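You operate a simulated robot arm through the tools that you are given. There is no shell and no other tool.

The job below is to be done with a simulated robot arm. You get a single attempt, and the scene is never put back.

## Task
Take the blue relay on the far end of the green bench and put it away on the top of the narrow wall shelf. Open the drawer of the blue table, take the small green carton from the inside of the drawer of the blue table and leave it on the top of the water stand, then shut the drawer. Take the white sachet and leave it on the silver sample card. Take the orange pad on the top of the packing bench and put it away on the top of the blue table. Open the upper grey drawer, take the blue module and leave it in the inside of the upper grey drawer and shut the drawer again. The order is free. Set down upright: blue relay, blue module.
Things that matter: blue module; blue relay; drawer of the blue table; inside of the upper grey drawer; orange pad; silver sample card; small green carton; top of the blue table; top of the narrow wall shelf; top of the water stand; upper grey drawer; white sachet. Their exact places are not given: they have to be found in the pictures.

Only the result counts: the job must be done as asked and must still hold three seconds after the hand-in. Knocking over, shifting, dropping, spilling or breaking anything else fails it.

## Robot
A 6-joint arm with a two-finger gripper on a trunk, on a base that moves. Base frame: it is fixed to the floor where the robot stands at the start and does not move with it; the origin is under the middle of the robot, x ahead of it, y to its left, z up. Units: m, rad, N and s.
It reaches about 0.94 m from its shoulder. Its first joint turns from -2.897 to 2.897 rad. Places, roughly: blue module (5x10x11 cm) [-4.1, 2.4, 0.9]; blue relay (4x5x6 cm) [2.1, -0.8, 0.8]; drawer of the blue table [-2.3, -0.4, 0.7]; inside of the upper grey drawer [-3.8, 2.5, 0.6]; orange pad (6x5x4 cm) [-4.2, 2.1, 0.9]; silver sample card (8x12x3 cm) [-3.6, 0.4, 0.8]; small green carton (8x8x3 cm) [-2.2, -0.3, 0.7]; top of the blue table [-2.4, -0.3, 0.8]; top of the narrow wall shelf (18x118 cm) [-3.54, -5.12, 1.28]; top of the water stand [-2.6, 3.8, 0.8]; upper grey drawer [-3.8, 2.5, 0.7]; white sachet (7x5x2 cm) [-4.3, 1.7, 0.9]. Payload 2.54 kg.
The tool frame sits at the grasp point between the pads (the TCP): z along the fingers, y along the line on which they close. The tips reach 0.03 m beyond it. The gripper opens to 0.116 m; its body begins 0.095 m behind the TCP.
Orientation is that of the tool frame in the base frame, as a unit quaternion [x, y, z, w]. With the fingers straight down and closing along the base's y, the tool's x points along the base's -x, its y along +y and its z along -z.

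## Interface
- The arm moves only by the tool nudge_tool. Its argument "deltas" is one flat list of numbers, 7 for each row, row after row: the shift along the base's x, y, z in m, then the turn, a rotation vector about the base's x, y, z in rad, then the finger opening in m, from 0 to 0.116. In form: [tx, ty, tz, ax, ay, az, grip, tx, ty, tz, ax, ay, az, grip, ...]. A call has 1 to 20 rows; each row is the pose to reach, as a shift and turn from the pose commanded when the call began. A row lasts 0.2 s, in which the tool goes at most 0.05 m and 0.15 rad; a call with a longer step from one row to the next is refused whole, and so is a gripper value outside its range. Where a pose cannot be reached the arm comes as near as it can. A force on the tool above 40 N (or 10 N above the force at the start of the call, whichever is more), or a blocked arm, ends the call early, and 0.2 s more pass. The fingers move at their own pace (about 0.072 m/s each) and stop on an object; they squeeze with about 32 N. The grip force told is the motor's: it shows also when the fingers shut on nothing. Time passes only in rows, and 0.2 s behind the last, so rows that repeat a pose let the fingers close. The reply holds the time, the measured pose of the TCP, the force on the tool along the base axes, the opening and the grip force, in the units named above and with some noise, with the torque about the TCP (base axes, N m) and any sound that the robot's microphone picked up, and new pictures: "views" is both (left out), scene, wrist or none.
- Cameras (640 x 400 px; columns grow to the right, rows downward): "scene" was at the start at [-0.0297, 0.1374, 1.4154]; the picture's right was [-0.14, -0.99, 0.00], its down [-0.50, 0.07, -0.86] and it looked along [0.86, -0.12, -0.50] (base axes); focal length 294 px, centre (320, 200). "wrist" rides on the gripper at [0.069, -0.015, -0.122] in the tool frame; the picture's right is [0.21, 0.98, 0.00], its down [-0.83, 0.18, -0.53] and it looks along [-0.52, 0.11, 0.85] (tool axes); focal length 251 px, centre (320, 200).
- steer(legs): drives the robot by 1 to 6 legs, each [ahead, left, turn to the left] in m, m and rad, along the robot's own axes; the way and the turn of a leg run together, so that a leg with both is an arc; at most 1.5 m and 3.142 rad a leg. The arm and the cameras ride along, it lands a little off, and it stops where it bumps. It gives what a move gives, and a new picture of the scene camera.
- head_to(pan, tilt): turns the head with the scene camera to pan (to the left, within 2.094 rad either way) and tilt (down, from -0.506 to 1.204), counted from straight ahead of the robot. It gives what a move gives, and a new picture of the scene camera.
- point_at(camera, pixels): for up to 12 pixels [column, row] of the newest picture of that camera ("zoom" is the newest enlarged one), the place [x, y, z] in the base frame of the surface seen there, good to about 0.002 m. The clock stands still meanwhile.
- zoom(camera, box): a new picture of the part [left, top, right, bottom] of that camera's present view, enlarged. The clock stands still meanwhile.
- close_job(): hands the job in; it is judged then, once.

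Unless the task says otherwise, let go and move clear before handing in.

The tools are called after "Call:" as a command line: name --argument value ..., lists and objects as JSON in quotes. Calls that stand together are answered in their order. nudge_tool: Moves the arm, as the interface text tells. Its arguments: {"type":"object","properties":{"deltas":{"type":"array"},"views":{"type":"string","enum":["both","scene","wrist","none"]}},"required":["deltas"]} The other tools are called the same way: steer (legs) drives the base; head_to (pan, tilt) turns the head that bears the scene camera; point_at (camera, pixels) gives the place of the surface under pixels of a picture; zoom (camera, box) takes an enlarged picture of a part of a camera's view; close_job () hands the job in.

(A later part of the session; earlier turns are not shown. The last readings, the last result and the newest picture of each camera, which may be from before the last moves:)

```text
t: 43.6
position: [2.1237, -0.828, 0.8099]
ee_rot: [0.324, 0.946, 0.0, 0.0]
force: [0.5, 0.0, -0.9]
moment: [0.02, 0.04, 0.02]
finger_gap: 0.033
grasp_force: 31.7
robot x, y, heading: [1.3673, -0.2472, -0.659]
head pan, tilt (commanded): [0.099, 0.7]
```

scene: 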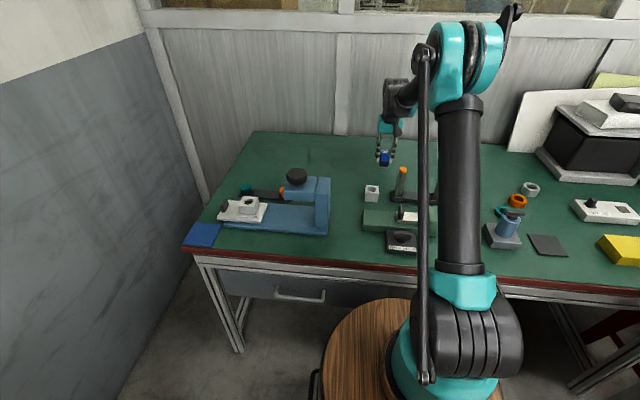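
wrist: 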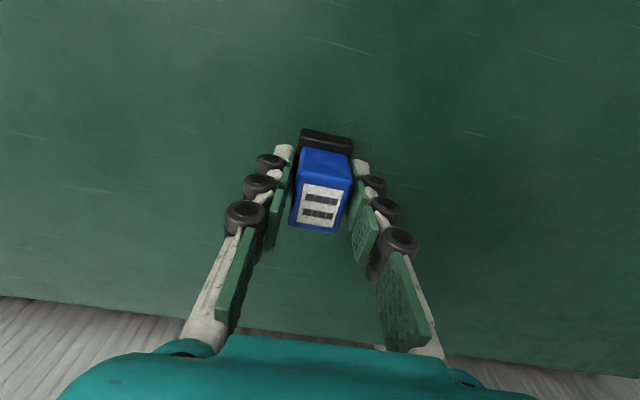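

The relay lifts with the hand (gap 0.033, 31.7 N); its bottom is 0.0415 m below the TCP. I lift higher, then draw the tool back towards me.

Call:
nudge_tool --deltas '[0, 0, 0.04, 0, 0, 0, 0, 0, 0, 0.08, 0, 0, 0, 0, 0, 0, 0.12, 0, 0, 0, 0, 0, 0, 0.16, 0, 0, 0, 0, 0, 0, 0.2, 0, 0, 0, 0, 0, 0, 0.24, 0, 0, 0, 0, 0, 0, 0.28, 0, 0, 0, 0, -0.0354, 0.0277, 0.29, 0, 0, 0, 0, -0.0708, 0.0554, 0.3, 0, 0, 0, 0, -0.1062, 0.0831, 0.31, 0, 0, 0, 0, -0.1416, 0.1108, 0.32, 0, 0, 0, 0, -0.177, 0.1385, 0.33, 0, 0, 0, 0, -0.2124, 0.1662, 0.34, 0, 0, 0, 0, -0.2478, 0.1939, 0.35, 0, 0, 0, 0, -0.2832, 0.2216, 0.36, 0, 0, 0, 0, -0.3186, 0.2493, 0.37, 0, 0, 0, 0, -0.354, 0.277, 0.38, 0, 0, 0, 0]' --views "both"

```text
t: 47.2
position: [1.7676, -0.5494, 1.19]
ee_rot: [0.325, 0.946, 0.0, -0.001]
force: [0.8, -0.7, -0.9]
moment: [0.06, 0.05, 0.04]
finger_gap: 0.0328
grasp_force: 32.3
robot x, y, heading: [1.366, -0.2534, -0.662]
head pan, tilt (commanded): [0.099, 0.7]
```

scene: 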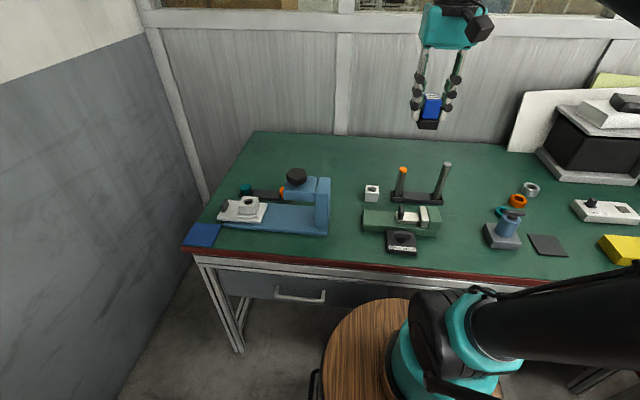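
wrist: 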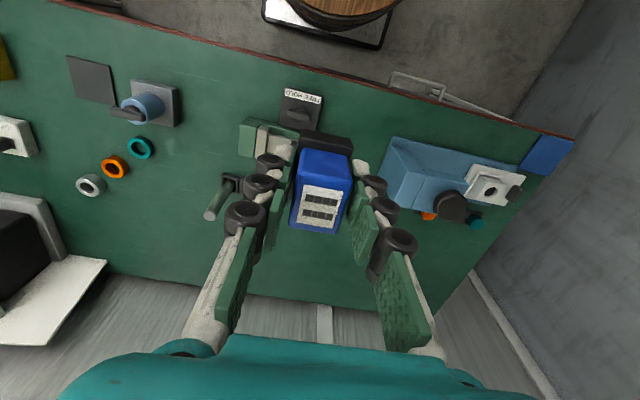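

The relay is held securely. I back straight out of the corridor, keeping my heading aligned with the bench, and then look to the right for the route to the wall shelf.

Call:
steer --legs '[[-0.75, 0.0, 0]]'

Call:
head_to --pan -1.1 --tilt 0.4

Call:
head_to --pan -2.0 --tilt 0.4

```text
t: 51.3
position: [1.1738, -0.0878, 1.1899]
ee_rot: [0.324, 0.946, 0.0, 0.0]
force: [0.6, 0.8, -1.5]
moment: [0.02, 0.02, -0.01]
finger_gap: 0.0331
grasp_force: 32.1
robot x, y, heading: [0.7717, 0.212, -0.665]
head pan, tilt (commanded): [0.099, 0.7]
```

scene: 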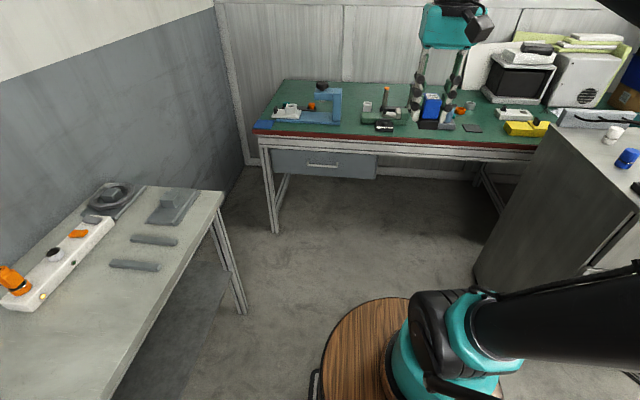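

```text
t: 52.7
position: [1.1733, -0.0877, 1.19]
ee_rot: [0.324, 0.946, 0.0, 0.001]
force: [-0.8, -0.3, -0.5]
moment: [-0.01, -0.01, 0.04]
finger_gap: 0.033
grasp_force: 31.9
robot x, y, heading: [0.7652, 0.2158, -0.66]
head pan, tilt (commanded): [-1.1, 0.4]
```

scene: 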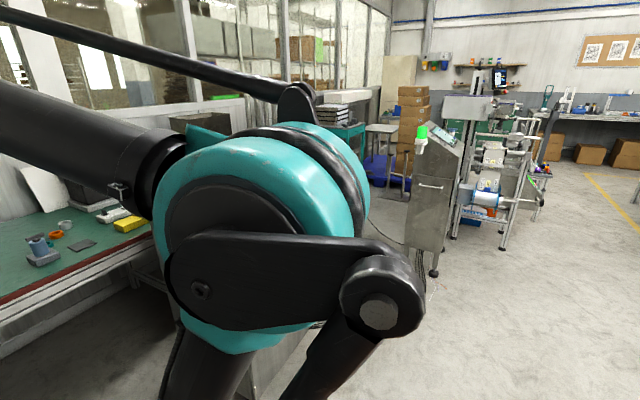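

```text
t: 53.9
position: [1.1737, -0.0878, 1.19]
ee_rot: [0.323, 0.946, 0.001, 0.0]
force: [-0.7, -0.4, -0.8]
moment: [-0.06, 0.02, 0.0]
finger_gap: 0.0329
grasp_force: 31.9
robot x, y, heading: [0.7731, 0.2142, -0.658]
head pan, tilt (commanded): [-2.0, 0.4]
```

scene: 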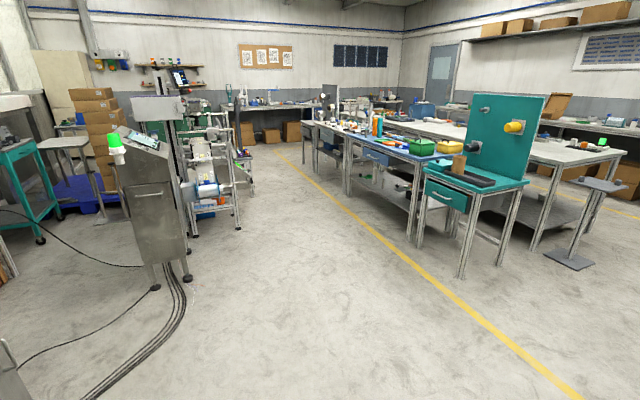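

The aisle with the yellow line leads to the far right wall; shelves are at (165,67) and (190,84). I'll zoom and measure these, the tables, and the console.

Call:
zoom --camera "scene" --box '[90, 40, 250, 140]'

Call:
point_at --camera "scene" --pixels '[[165, 67], [192, 85], [445, 195], [375, 157], [400, 150], [186, 278], [160, 285], [237, 210], [195, 235], [465, 270], [250, 190], [250, 150]]'

Call:
zoom --camera "scene" --box '[290, 80, 640, 299]'

```text
4.00 times, centred on (170, 90) of scene
```

zoom: 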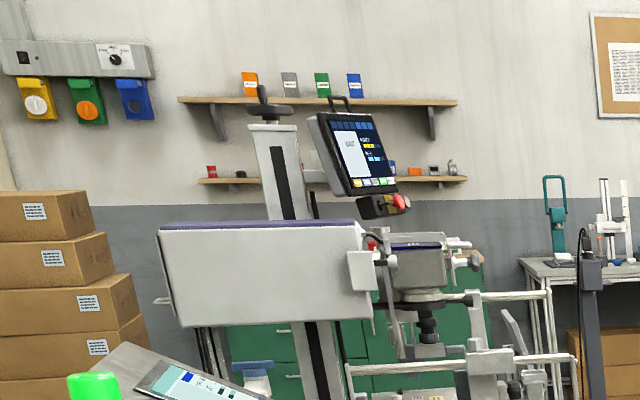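

```text
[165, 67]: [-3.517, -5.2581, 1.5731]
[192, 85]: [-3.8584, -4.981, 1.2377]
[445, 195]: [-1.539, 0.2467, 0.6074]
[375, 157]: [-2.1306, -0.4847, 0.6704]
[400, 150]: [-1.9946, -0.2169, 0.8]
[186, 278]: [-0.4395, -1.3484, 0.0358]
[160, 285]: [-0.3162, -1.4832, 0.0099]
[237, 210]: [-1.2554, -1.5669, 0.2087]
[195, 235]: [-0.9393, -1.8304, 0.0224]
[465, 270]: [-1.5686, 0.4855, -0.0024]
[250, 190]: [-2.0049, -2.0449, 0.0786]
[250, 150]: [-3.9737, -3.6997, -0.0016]
```

```text
1.83 times, centred on (465, 190) of scene
```

zoom: 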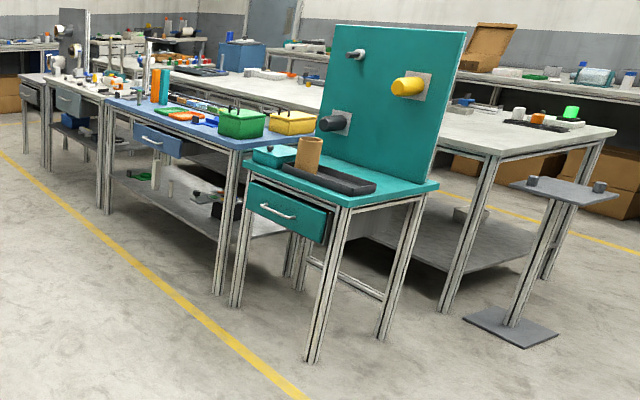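

Map so far: the lower wall shelf carries a few things around z 1.25, with a green cabinet below, and the aisle is free. I drive back to the open floor, turn right by 90°, and go down the aisle.

Call:
steer --legs '[[-1.2, -0.45, 0], [0, 0, -1.575]]'

Call:
head_to --pan 0.0 --tilt 0.35

```text
t: 64.2
position: [-0.76, 0.1965, 1.1902]
ee_rot: [0.899, 0.439, 0.0, 0.0]
force: [0.4, -0.2, -0.6]
moment: [-0.03, 0.04, -0.01]
finger_gap: 0.0331
grasp_force: 32.2
robot x, y, heading: [-0.4562, 0.6017, -2.234]
head pan, tilt (commanded): [-2.0, 0.4]
```

scene: 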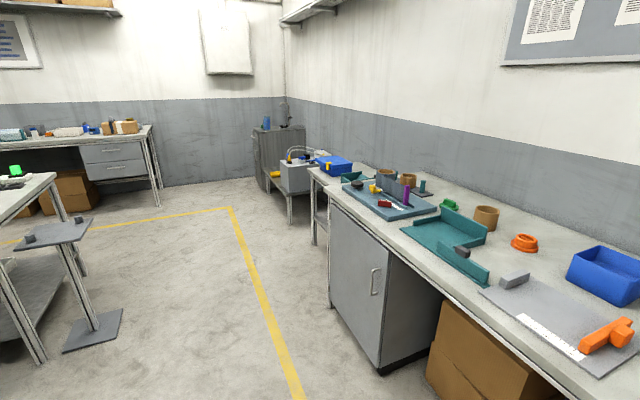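

```text
t: 66.2
position: [-0.758, 0.1966, 1.1896]
ee_rot: [0.899, 0.438, 0.001, 0.0]
force: [-0.4, -0.2, -0.7]
moment: [-0.02, 0.0, 0.02]
finger_gap: 0.0329
grasp_force: 32.1
robot x, y, heading: [-0.4565, 0.6008, -2.236]
head pan, tilt (commanded): [0.0, 0.351]
```

scene: 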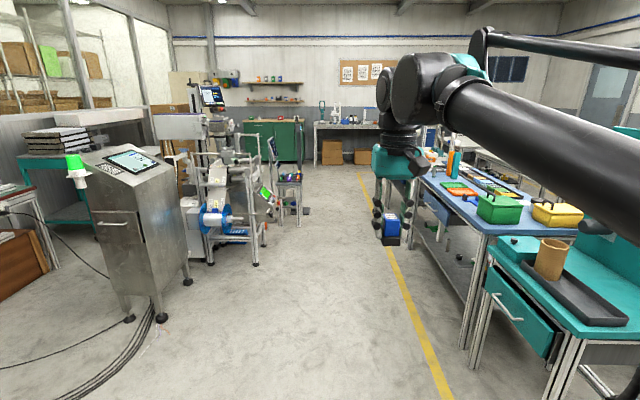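

Now I look straight down the aisle: the machine's side table ends at column 305 and the blue table starts near column 420. I'll measure the nearest obstacles on both sides.

Call:
point_at --camera "scene" --pixels '[[305, 215], [280, 222], [262, 255], [240, 240], [345, 200], [425, 210], [455, 330], [312, 165], [300, 100], [255, 150], [330, 163], [300, 178]]'

Call:
zoom --camera "scene" --box '[180, 60, 400, 198]'

```text
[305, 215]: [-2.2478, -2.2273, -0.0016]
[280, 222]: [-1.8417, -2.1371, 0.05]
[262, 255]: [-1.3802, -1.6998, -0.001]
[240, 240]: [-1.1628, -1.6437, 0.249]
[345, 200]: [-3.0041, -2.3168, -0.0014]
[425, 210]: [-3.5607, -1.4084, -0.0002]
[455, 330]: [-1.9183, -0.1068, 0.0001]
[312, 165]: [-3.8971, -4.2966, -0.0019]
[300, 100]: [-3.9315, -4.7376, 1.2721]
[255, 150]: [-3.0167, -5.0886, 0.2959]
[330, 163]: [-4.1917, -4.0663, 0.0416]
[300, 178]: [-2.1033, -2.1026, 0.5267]
```

```text
2.90 times, centred on (290, 129) of scene
```

zoom: 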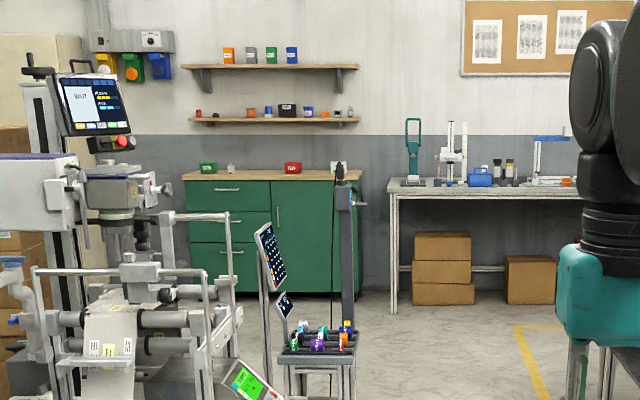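

The lower shelf (z≈1.27) hangs under an upper one (z≈1.57), so a vertical gripper won't fit between; I'll later regrasp the relay at a slant. First I check how far the elbow sticks out on the right before going down the aisle.

Call:
head_to --pan -0.9 --tilt 0.6

Call:
point_at --camera "scene" --pixels '[[320, 100], [320, 200], [450, 120], [500, 200], [250, 300], [400, 300], [550, 300], [560, 100]]'

```text
t: 67.4
position: [-0.7597, 0.1965, 1.1886]
ee_rot: [0.899, 0.438, 0.0, 0.0]
force: [0.4, -0.1, -0.7]
moment: [0.04, 0.04, -0.05]
finger_gap: 0.0328
grasp_force: 32.0
robot x, y, heading: [-0.4565, 0.5987, -2.23]
head pan, tilt (commanded): [-0.901, 0.6]
```

scene: 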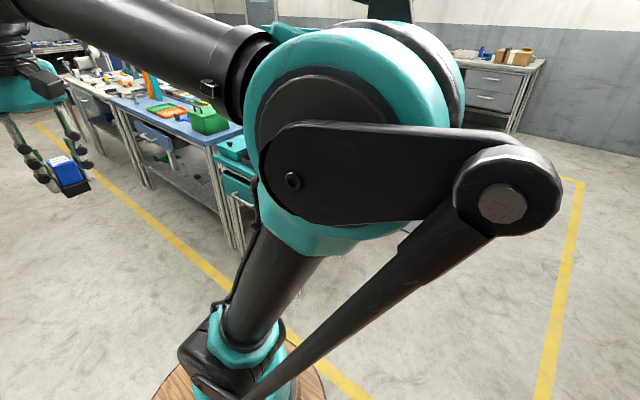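

```text
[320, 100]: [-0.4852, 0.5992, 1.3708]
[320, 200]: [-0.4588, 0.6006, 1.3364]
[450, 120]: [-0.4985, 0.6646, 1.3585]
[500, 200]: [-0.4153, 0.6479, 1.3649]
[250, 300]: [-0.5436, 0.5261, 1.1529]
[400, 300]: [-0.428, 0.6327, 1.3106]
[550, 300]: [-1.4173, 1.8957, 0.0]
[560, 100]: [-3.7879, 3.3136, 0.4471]
```

The elbow sits over the base, so the robot is compact. I drive two legs down the aisle and look again.

Call:
head_to --pan 0.0 --tilt 0.35

Call:
steer --legs '[[1.5, 0.0, 0.0], [1.4, 0.0, 0.0]]'

```text
t: 68.6
position: [-0.7598, 0.1967, 1.1909]
ee_rot: [0.899, 0.439, 0.0, 0.0]
force: [0.0, -0.4, -1.6]
moment: [0.04, -0.01, 0.01]
finger_gap: 0.0331
grasp_force: 32.8
robot x, y, heading: [-0.4568, 0.6005, -2.233]
head pan, tilt (commanded): [0.0, 0.351]
```

scene: 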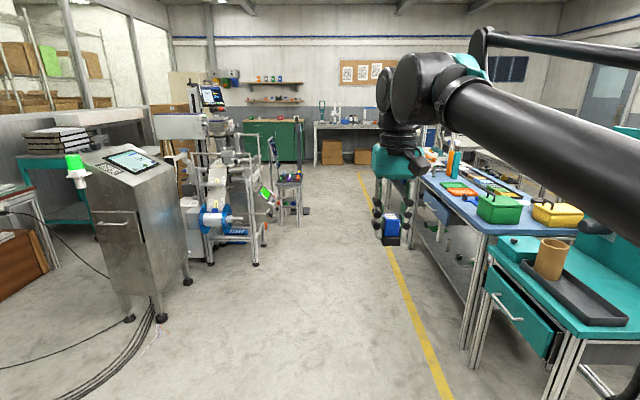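

```text
t: 82.6
position: [-2.5646, -2.0741, 1.1904]
ee_rot: [0.902, 0.433, -0.001, 0.0]
force: [0.0, -0.3, -0.4]
moment: [-0.01, -0.01, -0.02]
finger_gap: 0.033
grasp_force: 31.4
robot x, y, heading: [-2.2596, -1.6752, -2.245]
head pan, tilt (commanded): [0.0, 0.351]
```

scene: 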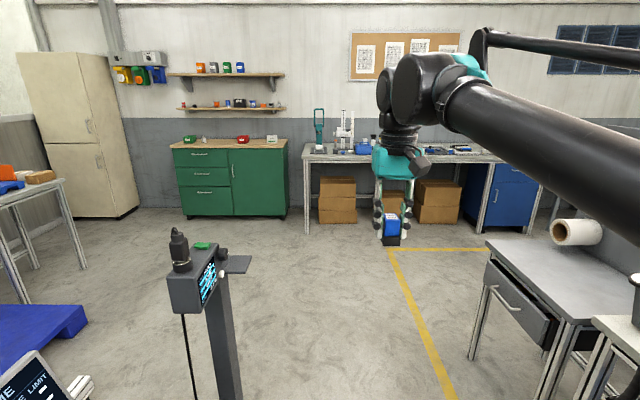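

Now the shelf, the green cabinet and a slim post-mounted device at (205,280) are in view. I measure them and zoom in on the shelf.

Call:
point_at --camera "scene" --pixels '[[225, 390], [238, 265], [180, 106], [285, 106], [172, 74], [284, 74], [175, 148], [285, 148], [180, 215], [287, 212], [265, 145], [240, 270]]'

Call:
zoom --camera "scene" --box '[160, 55, 300, 155]'

```text
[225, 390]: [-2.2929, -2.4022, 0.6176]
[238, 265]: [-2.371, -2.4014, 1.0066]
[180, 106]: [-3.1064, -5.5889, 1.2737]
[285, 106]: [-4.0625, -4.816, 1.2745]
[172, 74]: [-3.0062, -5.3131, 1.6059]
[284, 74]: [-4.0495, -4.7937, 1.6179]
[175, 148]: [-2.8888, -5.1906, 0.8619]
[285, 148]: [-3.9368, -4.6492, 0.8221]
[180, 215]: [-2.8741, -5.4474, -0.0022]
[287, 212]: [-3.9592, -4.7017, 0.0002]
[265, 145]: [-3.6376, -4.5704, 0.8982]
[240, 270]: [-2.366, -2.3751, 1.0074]
```

```text
4.00 times, centred on (230, 105) of scene
```

zoom: 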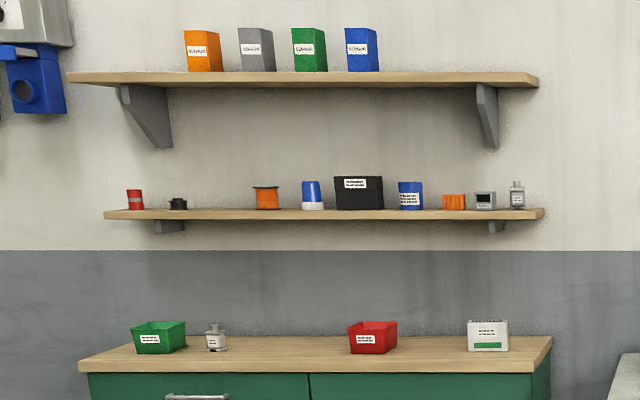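

Free slot on the lower shelf is around zoom (220,212), between the black knob and the orange reel; the cabinet top is z≈0.9. I check the post's foot and the right-hand table before squeezing past.

Call:
point_at --camera "zoom" --pixels '[[220, 213], [178, 205], [265, 200], [311, 200], [216, 345], [365, 345], [290, 360], [158, 345], [220, 76], [220, 85], [220, 218], [300, 345]]'

Call:
head_to --pan 0.1 --tilt 0.85

```text
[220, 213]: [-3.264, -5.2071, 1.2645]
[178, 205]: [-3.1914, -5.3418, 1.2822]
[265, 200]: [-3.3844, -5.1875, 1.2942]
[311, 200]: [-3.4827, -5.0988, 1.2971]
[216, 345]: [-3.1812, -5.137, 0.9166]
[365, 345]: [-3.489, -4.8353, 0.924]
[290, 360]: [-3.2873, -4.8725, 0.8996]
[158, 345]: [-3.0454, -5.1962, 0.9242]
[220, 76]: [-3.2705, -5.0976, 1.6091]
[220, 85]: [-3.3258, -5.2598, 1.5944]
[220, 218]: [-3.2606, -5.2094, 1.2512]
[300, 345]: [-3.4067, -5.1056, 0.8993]
```

```text
t: 83.5
position: [-2.5627, -2.0757, 1.1891]
ee_rot: [0.901, 0.433, 0.0, 0.0]
force: [0.2, 0.0, -0.5]
moment: [-0.02, -0.01, 0.0]
finger_gap: 0.033
grasp_force: 31.8
robot x, y, heading: [-2.2602, -1.6743, -2.248]
head pan, tilt (commanded): [0.099, 0.85]
```

scene: 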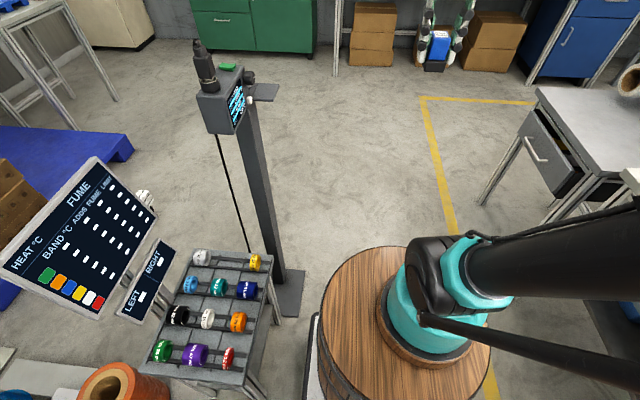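

The post's foot plate at (290,290) is close to my left side. I'll measure it exactly.

Call:
point_at --camera "scene" --pixels '[[303, 275], [297, 312], [275, 310], [265, 270], [245, 340], [485, 200], [520, 130], [280, 88], [237, 70], [310, 330], [455, 215]]'

```text
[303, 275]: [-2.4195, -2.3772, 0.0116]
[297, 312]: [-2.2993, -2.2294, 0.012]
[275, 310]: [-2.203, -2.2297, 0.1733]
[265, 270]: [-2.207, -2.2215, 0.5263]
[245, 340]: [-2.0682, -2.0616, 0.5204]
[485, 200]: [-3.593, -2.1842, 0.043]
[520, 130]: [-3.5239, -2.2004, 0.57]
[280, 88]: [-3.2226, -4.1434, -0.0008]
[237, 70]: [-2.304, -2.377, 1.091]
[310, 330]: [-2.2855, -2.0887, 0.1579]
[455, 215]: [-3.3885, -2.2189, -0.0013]
```

Foot plate edge is at 0.075 m lateral from my plate, so I first sidestep right 0.17 m, then go ahead 1.5 m.

Call:
steer --legs '[[0.0, -0.17, 0.008], [1.5, 0.0, 0.0]]'

Call:
head_to --pan 0.6 --tilt 0.6

```text
t: 92.0
position: [-3.6247, -3.1467, 1.1911]
ee_rot: [0.9, 0.436, 0.0, 0.0]
force: [-0.1, 1.0, -0.3]
moment: [-0.01, 0.02, 0.0]
finger_gap: 0.0332
grasp_force: 32.3
robot x, y, heading: [-3.3218, -2.75, -2.243]
head pan, tilt (commanded): [0.099, 0.85]
```

scene: 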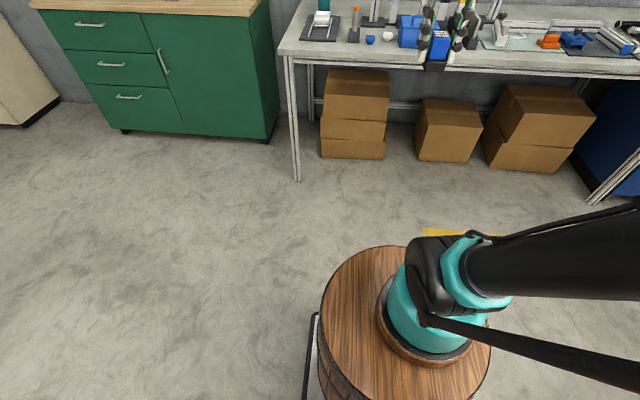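

```text
t: 92.9
position: [-3.6247, -3.1489, 1.1901]
ee_rot: [0.9, 0.436, 0.0, 0.0]
force: [-0.3, -0.7, -0.6]
moment: [0.01, 0.0, 0.0]
finger_gap: 0.0329
grasp_force: 31.6
robot x, y, heading: [-3.3224, -2.7498, -2.242]
head pan, tilt (commanded): [0.6, 0.6]
```

scene: 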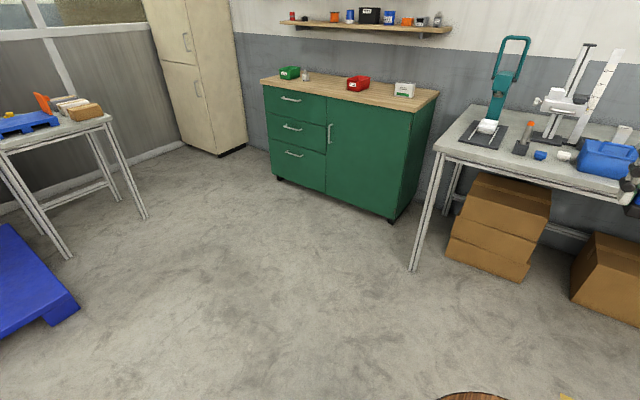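

Open floor in front of the green cabinet. I measure the cabinet, side bench leg, left table leg and pallet corner to choose my parking spot.

Call:
point_at --camera "scene" --pixels '[[390, 220], [275, 178], [413, 268], [145, 215], [78, 310], [260, 85], [415, 110], [300, 80], [357, 83], [404, 90], [330, 95], [68, 258]]'

Call:
zoom --camera "scene" --box '[250, 0, 474, 140]'

```text
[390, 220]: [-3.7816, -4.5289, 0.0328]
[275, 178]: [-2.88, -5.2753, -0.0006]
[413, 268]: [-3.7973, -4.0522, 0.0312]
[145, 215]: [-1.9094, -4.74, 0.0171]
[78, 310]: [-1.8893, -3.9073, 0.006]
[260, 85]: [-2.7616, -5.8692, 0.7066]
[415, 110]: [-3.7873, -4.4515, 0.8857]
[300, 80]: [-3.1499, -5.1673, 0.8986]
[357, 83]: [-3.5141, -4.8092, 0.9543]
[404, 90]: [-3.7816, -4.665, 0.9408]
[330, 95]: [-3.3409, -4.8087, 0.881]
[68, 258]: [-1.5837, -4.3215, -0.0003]
```

```text
2.86 times, centred on (362, 70) of scene
```

zoom: 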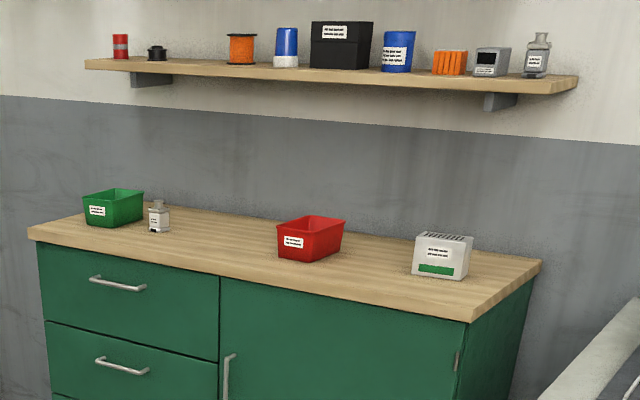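

Plan: park at room position facing the cabinet squarely, put the relay briefly on the cabinet top between the bottle and the red box, and regrasp it at a slant. Driving there now in three legs.

Call:
steer --legs '[[0.3, 0.0, 0.004], [0.0, 1.466, 0.0], [0.7, 0.0, 0.0]]'

Call:
head_to --pan -0.15 --tilt 0.4

```text
t: 105.3
position: [-3.0804, -4.8397, 1.1903]
ee_rot: [0.899, 0.439, 0.0, 0.0]
force: [-0.2, 0.5, -0.6]
moment: [-0.03, 0.01, 0.01]
finger_gap: 0.033
grasp_force: 31.9
robot x, y, heading: [-2.7795, -4.4397, -2.239]
head pan, tilt (commanded): [0.6, 0.6]
```

scene: 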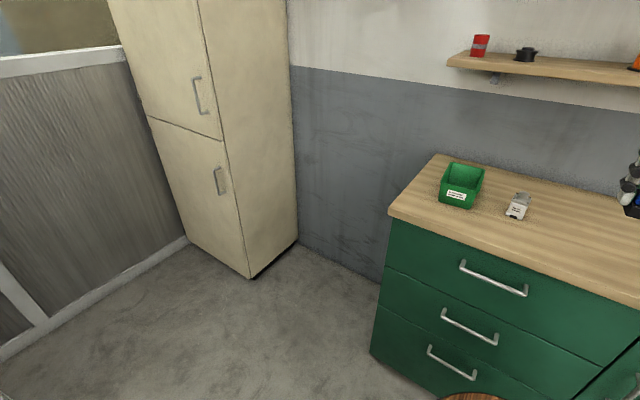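

```text
t: 106.4
position: [-3.0808, -4.8396, 1.1903]
ee_rot: [0.899, 0.439, 0.0, 0.0]
force: [0.7, 0.0, -1.1]
moment: [-0.01, 0.0, -0.02]
finger_gap: 0.0331
grasp_force: 31.4
robot x, y, heading: [-2.7785, -4.4388, -2.233]
head pan, tilt (commanded): [-0.15, 0.4]
```

scene: 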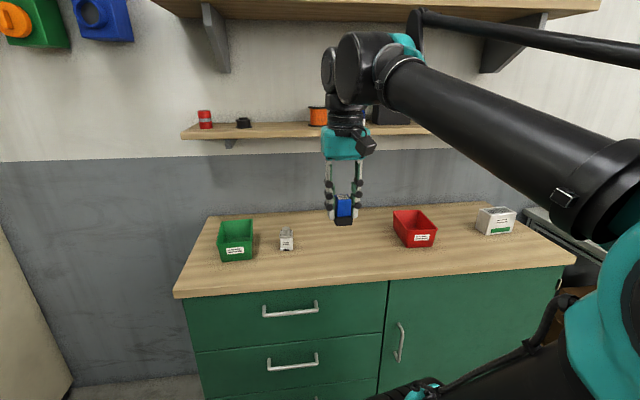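

Standing well; I creep 0.1 m closer so the shelf is comfortably within reach, then measure the cabinet top spot.

Call:
steer --legs '[[0.1, 0.0, 0.0]]'

Call:
point_at --camera "scene" --pixels '[[345, 260], [345, 245], [285, 240], [405, 235], [330, 275], [180, 132], [262, 128], [310, 127], [245, 123], [318, 115], [205, 120], [290, 150]]'

```text
t: 107.5
position: [-3.1424, -4.9174, 1.1897]
ee_rot: [0.899, 0.438, 0.0, 0.0]
force: [-0.8, 0.2, -0.9]
moment: [0.0, 0.01, 0.03]
finger_gap: 0.033
grasp_force: 31.6
robot x, y, heading: [-2.8379, -4.5129, -2.231]
head pan, tilt (commanded): [-0.15, 0.4]
```

scene: 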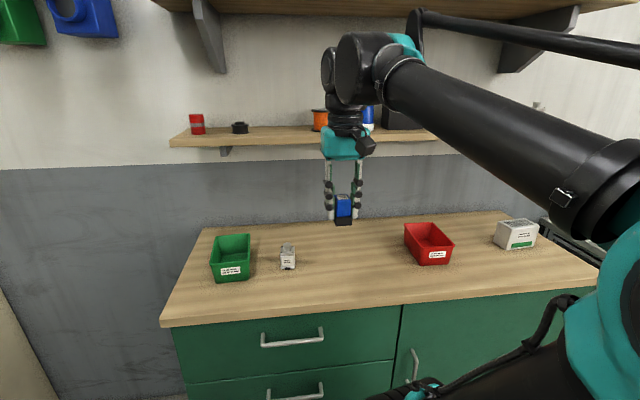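

```text
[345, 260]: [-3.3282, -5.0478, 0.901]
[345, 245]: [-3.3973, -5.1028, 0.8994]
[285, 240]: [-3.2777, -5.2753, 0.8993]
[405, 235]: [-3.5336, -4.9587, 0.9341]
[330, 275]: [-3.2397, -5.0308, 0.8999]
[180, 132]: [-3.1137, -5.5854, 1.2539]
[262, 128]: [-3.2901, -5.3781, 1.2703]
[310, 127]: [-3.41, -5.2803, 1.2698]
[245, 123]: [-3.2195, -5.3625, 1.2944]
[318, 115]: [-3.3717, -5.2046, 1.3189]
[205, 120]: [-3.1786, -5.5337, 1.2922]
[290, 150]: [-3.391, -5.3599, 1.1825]
```

Cabinet top is z=0.900, shelf top z≈1.270. I move the relay over the free spot (-3.305,-4.982) and lower it to just above the wood.

Call:
nudge_tool --deltas '[-0.0406, -0.016, 0, 0, 0, 0, 0, -0.0813, -0.0323, 0, 0, 0, 0, 0, -0.122, -0.0485, 0, 0, 0, 0, 0, -0.1626, -0.0646, -0.01, 0, 0, 0, 0, -0.1626, -0.0646, -0.055, 0, 0, 0, 0, -0.1626, -0.0646, -0.1, 0, 0, 0, 0, -0.1626, -0.0646, -0.145, 0, 0, 0, 0, -0.1626, -0.0646, -0.19, 0, 0, 0, 0, -0.1626, -0.0646, -0.22, 0, 0, 0, 0, -0.1626, -0.0646, -0.235, 0, 0, 0, 0]' --views "both"

```text
t: 109.7
position: [-3.3038, -4.9833, 0.9545]
ee_rot: [0.899, 0.438, 0.0, 0.0]
force: [0.2, -0.2, -0.3]
moment: [0.02, -0.01, 0.0]
finger_gap: 0.0332
grasp_force: 32.4
robot x, y, heading: [-2.8459, -4.5107, -2.234]
head pan, tilt (commanded): [-0.15, 0.4]
```

scene: 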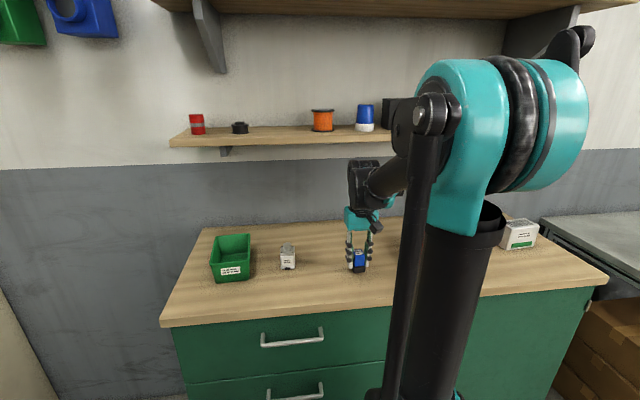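
wrist: 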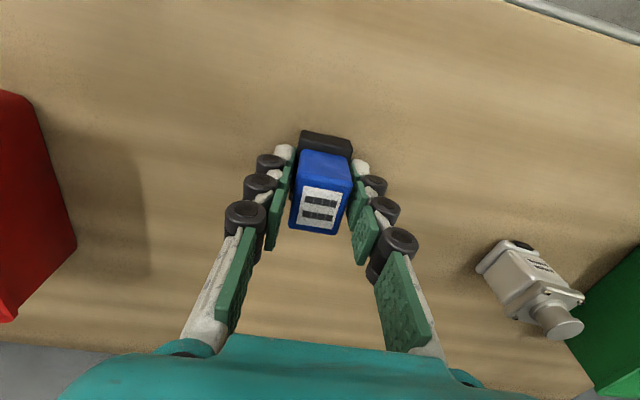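

Clear on both sides. I lower the last centimetre gently and watch the vertical force.

Call:
nudge_tool --deltas '[0, 0, -0.006, 0, 0, 0, 0, 0, 0, -0.009, 0, 0, 0, 0, 0, 0, -0.012, 0, 0, 0, 0, 0, 0, -0.0135, 0, 0, 0, 0]' --views "wrist"

```text
t: 110.7
position: [-3.3052, -4.9824, 0.9414]
ee_rot: [0.899, 0.438, 0.001, -0.001]
force: [0.6, 0.0, -0.3]
moment: [0.02, 0.01, -0.01]
finger_gap: 0.0329
grasp_force: 32.4
robot x, y, heading: [-2.8423, -4.5115, -2.235]
head pan, tilt (commanded): [-0.15, 0.4]
```

wrist: 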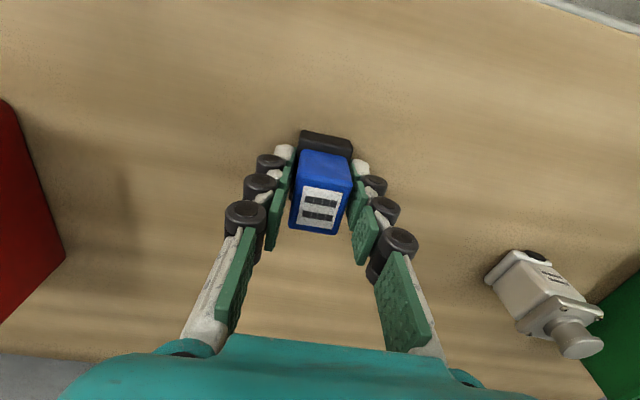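

No contact yet. I go down 3 mm more in 1 mm steps.

Call:
nudge_tool --deltas '[0, 0, -0.001, 0, 0, 0, 0, 0, 0, -0.002, 0, 0, 0, 0, 0, 0, -0.0025, 0, 0, 0, 0]' --views "none"

```text
t: 111.5
position: [-3.3047, -4.9819, 0.9395]
ee_rot: [0.899, 0.438, -0.001, 0.001]
force: [0.2, -3.2, 29.6]
moment: [-0.09, 0.01, -0.01]
finger_gap: 0.033
grasp_force: 31.8
robot x, y, heading: [-2.8385, -4.5153, -2.235]
head pan, tilt (commanded): [-0.15, 0.4]
```

Firm contact (29.6 N), so the relay stands on the wood. I release, open to 6 cm and rise.

Call:
nudge_tool --deltas '[0, 0, 0.001, 0, 0, 0, 0.03, 0, 0, 0.001, 0, 0, 0, 0.05, 0, 0, 0.001, 0, 0, 0, 0.065, 0, 0, 0.001, 0, 0, 0, 0.065, 0, 0, 0.03, 0, 0, 0, 0.065, 0, 0, 0.07, 0, 0, 0, 0.065, 0, 0, 0.11, 0, 0, 0, 0.065, 0, 0, 0.15, 0, 0, 0, 0.065]' --views "both"

```text
t: 113.3
position: [-3.3052, -4.9833, 1.0901]
ee_rot: [0.899, 0.438, -0.001, 0.0]
force: [-0.5, 1.0, 0.5]
moment: [0.0, -0.03, 0.04]
finger_gap: 0.065
grasp_force: 0.0
robot x, y, heading: [-2.8441, -4.5227, -2.23]
head pan, tilt (commanded): [-0.15, 0.4]
```

scene: 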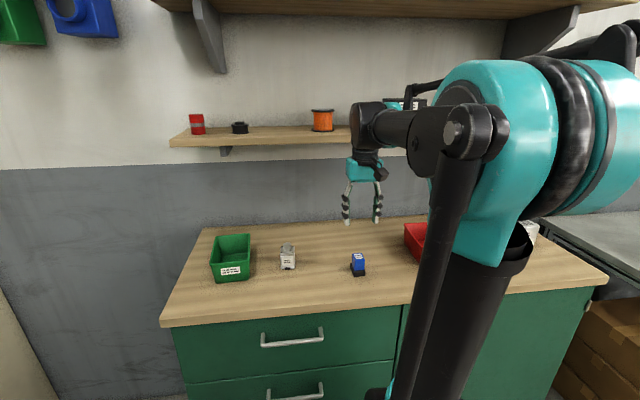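
wrist: 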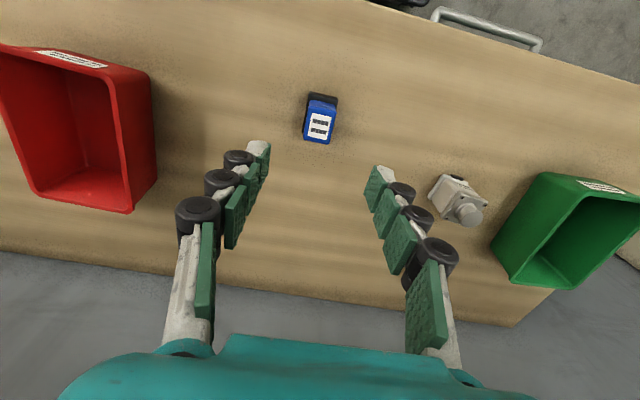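

The relay stands at wrist (320,118) on the cabinet. I back up 0.2 m for room, then pitch the gripper 50° forward so the fingers point 40° below horizontal.

Call:
steer --legs '[[-0.2, 0.0, 0.0]]'

Call:
nudge_tool --deltas '[0, 0, 0, -0.1145, 0.0897, 0, 0.07, 0, 0, 0, -0.229, 0.1795, 0, 0.07, 0, 0, 0, -0.3435, 0.2692, 0, 0.07, 0, 0, 0, -0.458, 0.359, 0, 0.07, 0, 0, 0, -0.5725, 0.4487, 0, 0.07, 0, 0, 0, -0.687, 0.5385, 0, 0.07, 0, 0, 0, -0.687, 0.5385, 0, 0.07]' --views "both"

```text
t: 114.9
position: [-3.1823, -4.8266, 1.0885]
ee_rot: [0.899, 0.439, -0.001, 0.0]
force: [-0.4, -0.1, 0.0]
moment: [0.02, 0.01, 0.0]
finger_gap: 0.065
grasp_force: 0.1
robot x, y, heading: [-2.7162, -4.358, -2.228]
head pan, tilt (commanded): [-0.15, 0.4]
```

scene: 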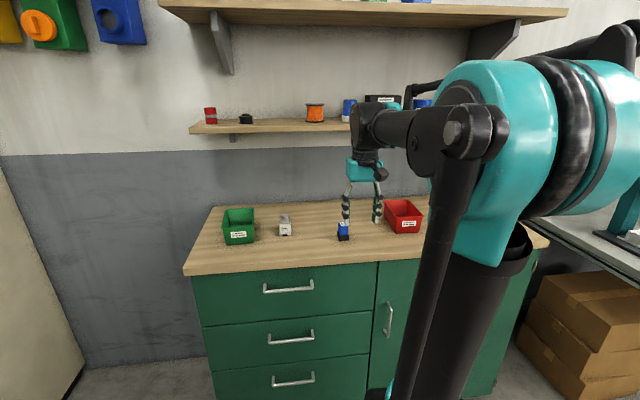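

```text
t: 116.5
position: [-3.181, -4.8273, 1.0894]
ee_rot: [0.814, 0.399, -0.38, 0.185]
force: [-0.1, -0.2, 0.2]
moment: [0.0, 0.01, -0.01]
finger_gap: 0.0701
grasp_force: 0.1
robot x, y, heading: [-2.7159, -4.3598, -2.23]
head pan, tilt (commanded): [-0.15, 0.4]
```

scene: 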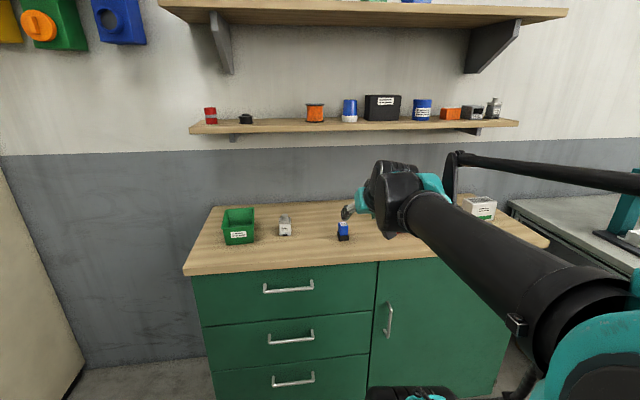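
wrist: 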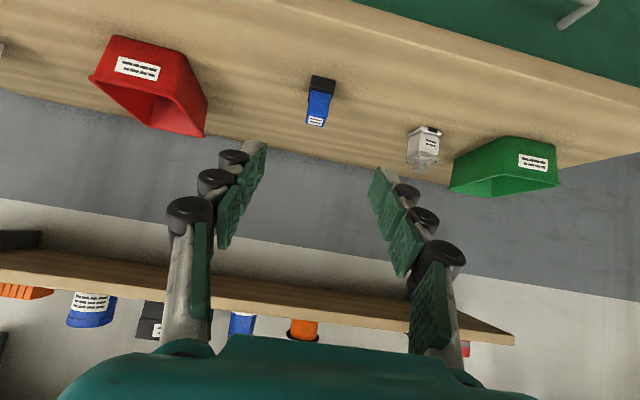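

The gripper now points forward-down; the relay is at wrist (320,100). I measure it precisely for the slanted grasp.

Call:
zoom --camera "wrist" --box '[272, 60, 368, 140]'

Call:
point_at --camera "wrist" --pixels '[[322, 80], [310, 92], [332, 95], [320, 100], [316, 121], [308, 120], [325, 122], [320, 87], [313, 105], [327, 107]]'

```text
5.00 times, centred on (320, 100) of wrist
```

zoom: 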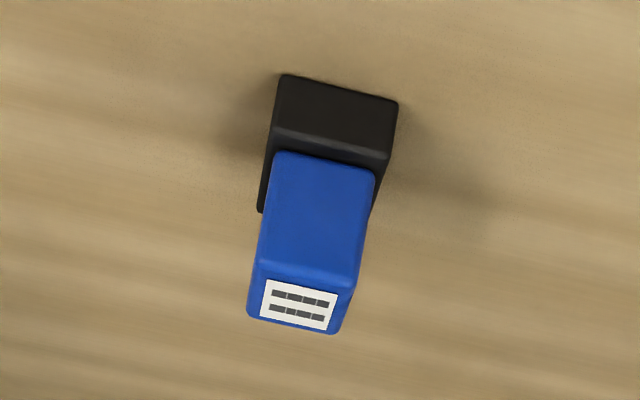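

```text
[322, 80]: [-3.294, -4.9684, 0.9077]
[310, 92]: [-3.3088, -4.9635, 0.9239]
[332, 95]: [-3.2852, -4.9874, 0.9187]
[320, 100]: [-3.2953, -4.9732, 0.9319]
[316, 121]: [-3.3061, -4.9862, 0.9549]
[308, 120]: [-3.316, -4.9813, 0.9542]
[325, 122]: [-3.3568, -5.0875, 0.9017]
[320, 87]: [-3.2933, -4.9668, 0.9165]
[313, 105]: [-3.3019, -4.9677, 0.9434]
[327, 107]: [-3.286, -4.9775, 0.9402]
```

The relay's centre is about (-3.306,-4.987), directly ahead of the tool. I advance along the slanted finger direction to straddle it at z≈0.935.

Call:
nudge_tool --deltas '[-0.0213, -0.027, -0.0236, 0, 0, 0, 0.07, -0.0426, -0.0541, -0.0471, 0, 0, 0, 0.07, -0.0638, -0.0811, -0.0707, 0, 0, 0, 0.07, -0.0842, -0.1073, -0.0986, 0, 0, 0, 0.07, -0.1046, -0.1335, -0.1265, 0, 0, 0, 0.07, -0.1046, -0.1335, -0.1265, 0, 0, 0, 0.07]' --views "both"

```text
t: 117.9
position: [-3.2855, -4.9608, 0.962]
ee_rot: [0.814, 0.398, -0.38, 0.184]
force: [-0.1, -0.1, 0.1]
moment: [-0.02, -0.02, 0.01]
finger_gap: 0.07
grasp_force: 0.1
robot x, y, heading: [-2.7195, -4.3592, -2.229]
head pan, tilt (commanded): [-0.15, 0.4]
```

scene: 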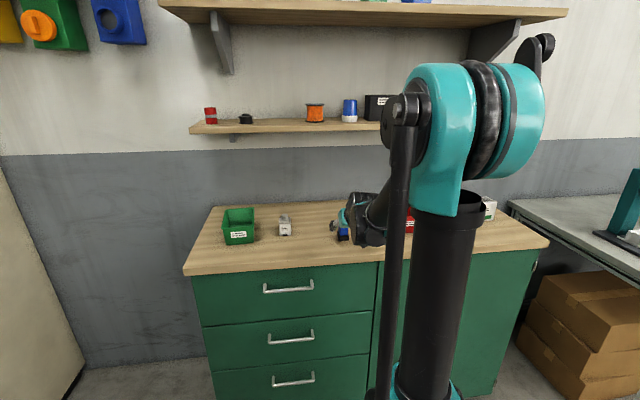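
wrist: 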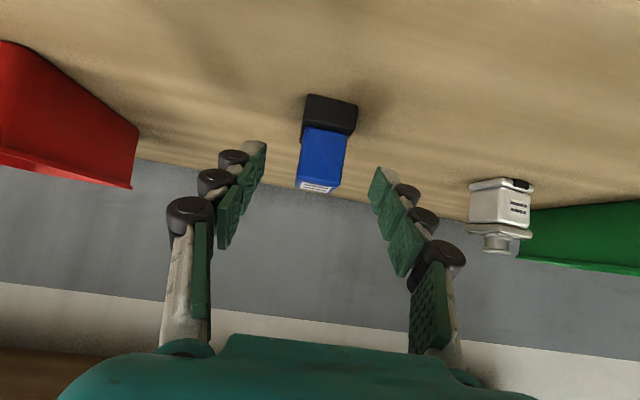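

The relay at (325,150) is centred between the fingers. I finish the approach and close.

Call:
nudge_tool --deltas '[-0.0102, -0.0131, -0.0135, 0, 0, 0, 0.07, -0.0205, -0.0262, -0.027, 0, 0, 0, 0.07, -0.0205, -0.0262, -0.027, 0, 0, 0, 0.07, -0.0205, -0.0262, -0.027, 0, 0, 0, 0.05, -0.0205, -0.0262, -0.027, 0, 0, 0, 0.03, -0.0205, -0.0262, -0.027, 0, 0, 0, 0.0, -0.0205, -0.0262, -0.027, 0, 0, 0, 0.0, -0.0205, -0.0262, -0.027, 0, 0, 0, 0.0]' --views "both"

```text
t: 119.7
position: [-3.3079, -4.9854, 0.9339]
ee_rot: [0.814, 0.399, -0.38, 0.184]
force: [-0.1, 0.5, -0.6]
moment: [0.04, -0.01, 0.02]
finger_gap: 0.0327
grasp_force: 31.9
robot x, y, heading: [-2.7183, -4.3613, -2.224]
head pan, tilt (commanded): [-0.15, 0.4]
```

scene: 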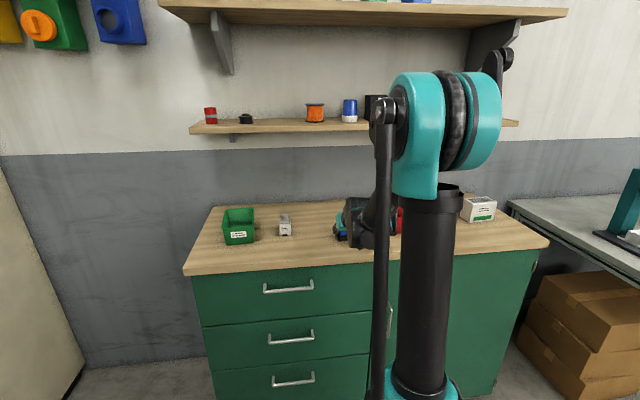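
wrist: 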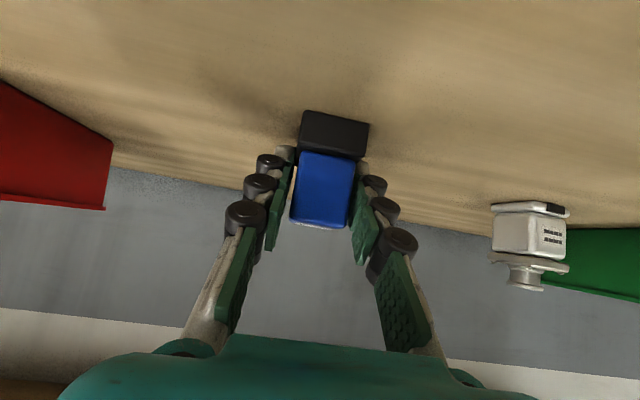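

Gap 0.0327 with 31.9 N. I lift slowly 4 cm and check that it stays upright in the grip.

Call:
nudge_tool --deltas '[0, 0, 0.005, 0, 0, 0, 0, 0, 0, 0.012, 0, 0, 0, 0, 0, 0, 0.025, 0, 0, 0, 0, 0, 0, 0.04, 0, 0, 0, 0]' --views "both"

```text
t: 120.7
position: [-3.3062, -4.9859, 0.9747]
ee_rot: [0.815, 0.397, -0.38, 0.184]
force: [0.4, 0.2, -1.0]
moment: [0.03, 0.01, -0.02]
finger_gap: 0.0328
grasp_force: 32.2
robot x, y, heading: [-2.7167, -4.3609, -2.237]
head pan, tilt (commanded): [-0.15, 0.4]
```

scene: 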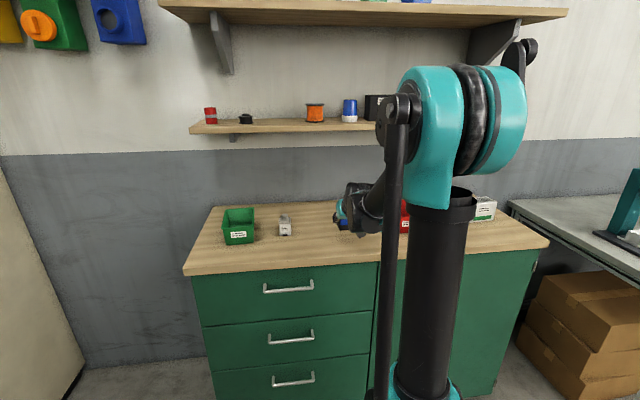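
wrist: 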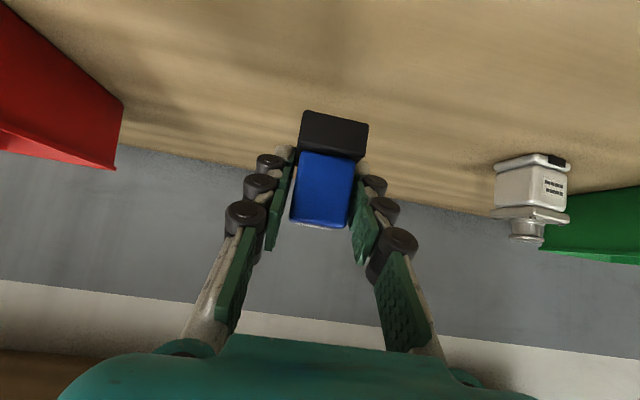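

The relay stays put in the grip; its bottom is 0.034 m below the TCP. I raise it clear of the bottle and shift left and back in front of the free shelf slot.

Call:
nudge_tool --deltas '[0.018, 0.0237, 0.03, 0, 0, 0, 0, 0.0368, 0.0474, 0.06, 0, 0, 0, 0, 0.055, 0.0711, 0.095, 0, 0, 0, 0, 0.0736, 0.0948, 0.13, 0, 0, 0, 0, 0.0836, 0.085, 0.175, 0, 0, 0, 0, 0.1036, 0.0694, 0.215, 0, 0, 0, 0, 0.1286, 0.05, 0.25, 0, 0, 0, 0, 0.1536, 0.0306, 0.285, 0, 0, 0, 0, 0.1786, 0.0112, 0.32, 0, 0, 0, 0, 0.2036, -0.0082, 0.35, 0, 0, 0, 0, 0.2236, -0.0237, 0.38, 0, 0, 0, 0]' --views "both"

```text
t: 123.1
position: [-3.0837, -5.0111, 1.3558]
ee_rot: [0.815, 0.397, -0.381, 0.184]
force: [0.2, 0.3, -0.8]
moment: [-0.01, 0.01, 0.02]
finger_gap: 0.0329
grasp_force: 32.4
robot x, y, heading: [-2.7203, -4.3534, -2.234]
head pan, tilt (commanded): [-0.15, 0.4]
```

scene: 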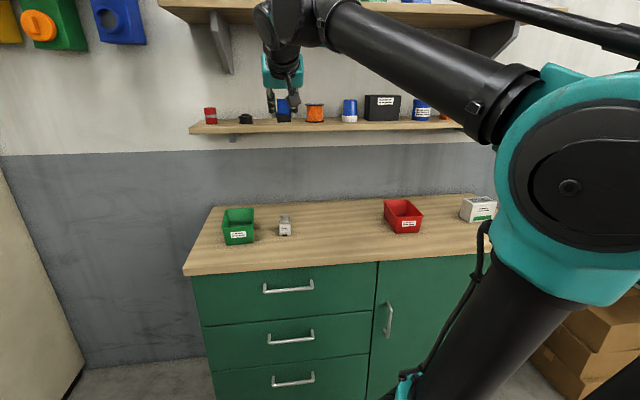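
wrist: 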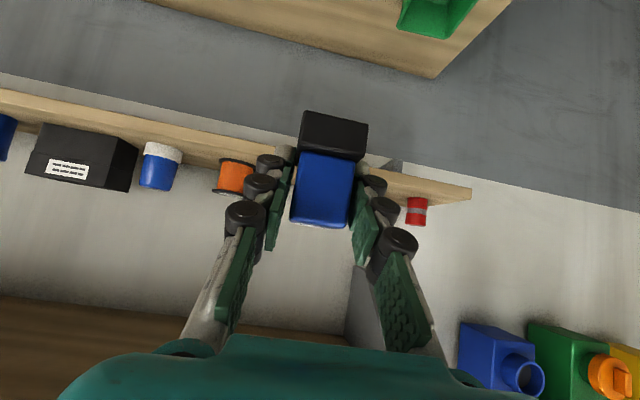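

The slot is straight ahead; reel at wrist (237,175), red roll at (417,210), black knob hidden by the finger. I measure these before driving in.

Call:
point_at --camera "wrist" --pixels '[[237, 178], [250, 170], [417, 212], [410, 212], [390, 182], [440, 188], [200, 152], [270, 165], [385, 170], [430, 180], [390, 190], [460, 193]]'

Call:
zoom --camera "wrist" --box '[200, 100, 480, 275]'

```text
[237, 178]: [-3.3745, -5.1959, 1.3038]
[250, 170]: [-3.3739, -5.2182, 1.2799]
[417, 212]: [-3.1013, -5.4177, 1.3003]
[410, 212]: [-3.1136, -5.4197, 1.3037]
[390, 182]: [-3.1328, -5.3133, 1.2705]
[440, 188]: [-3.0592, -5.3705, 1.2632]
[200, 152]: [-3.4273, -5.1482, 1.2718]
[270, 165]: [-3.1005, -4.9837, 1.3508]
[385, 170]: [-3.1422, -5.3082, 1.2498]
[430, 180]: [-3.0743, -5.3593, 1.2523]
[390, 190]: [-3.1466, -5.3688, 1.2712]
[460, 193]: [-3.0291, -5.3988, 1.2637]
```

```text
2.29 times, centred on (340, 188) of wrist
```

zoom: 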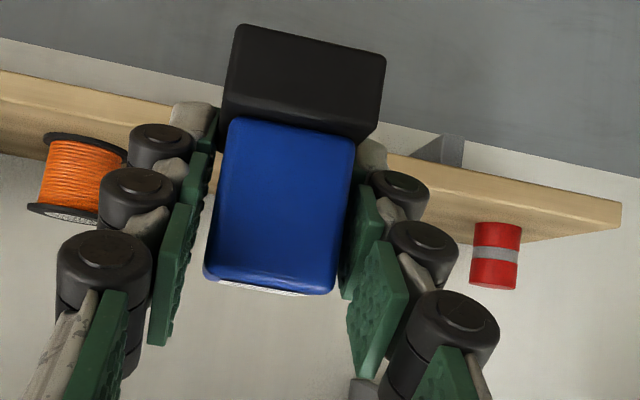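

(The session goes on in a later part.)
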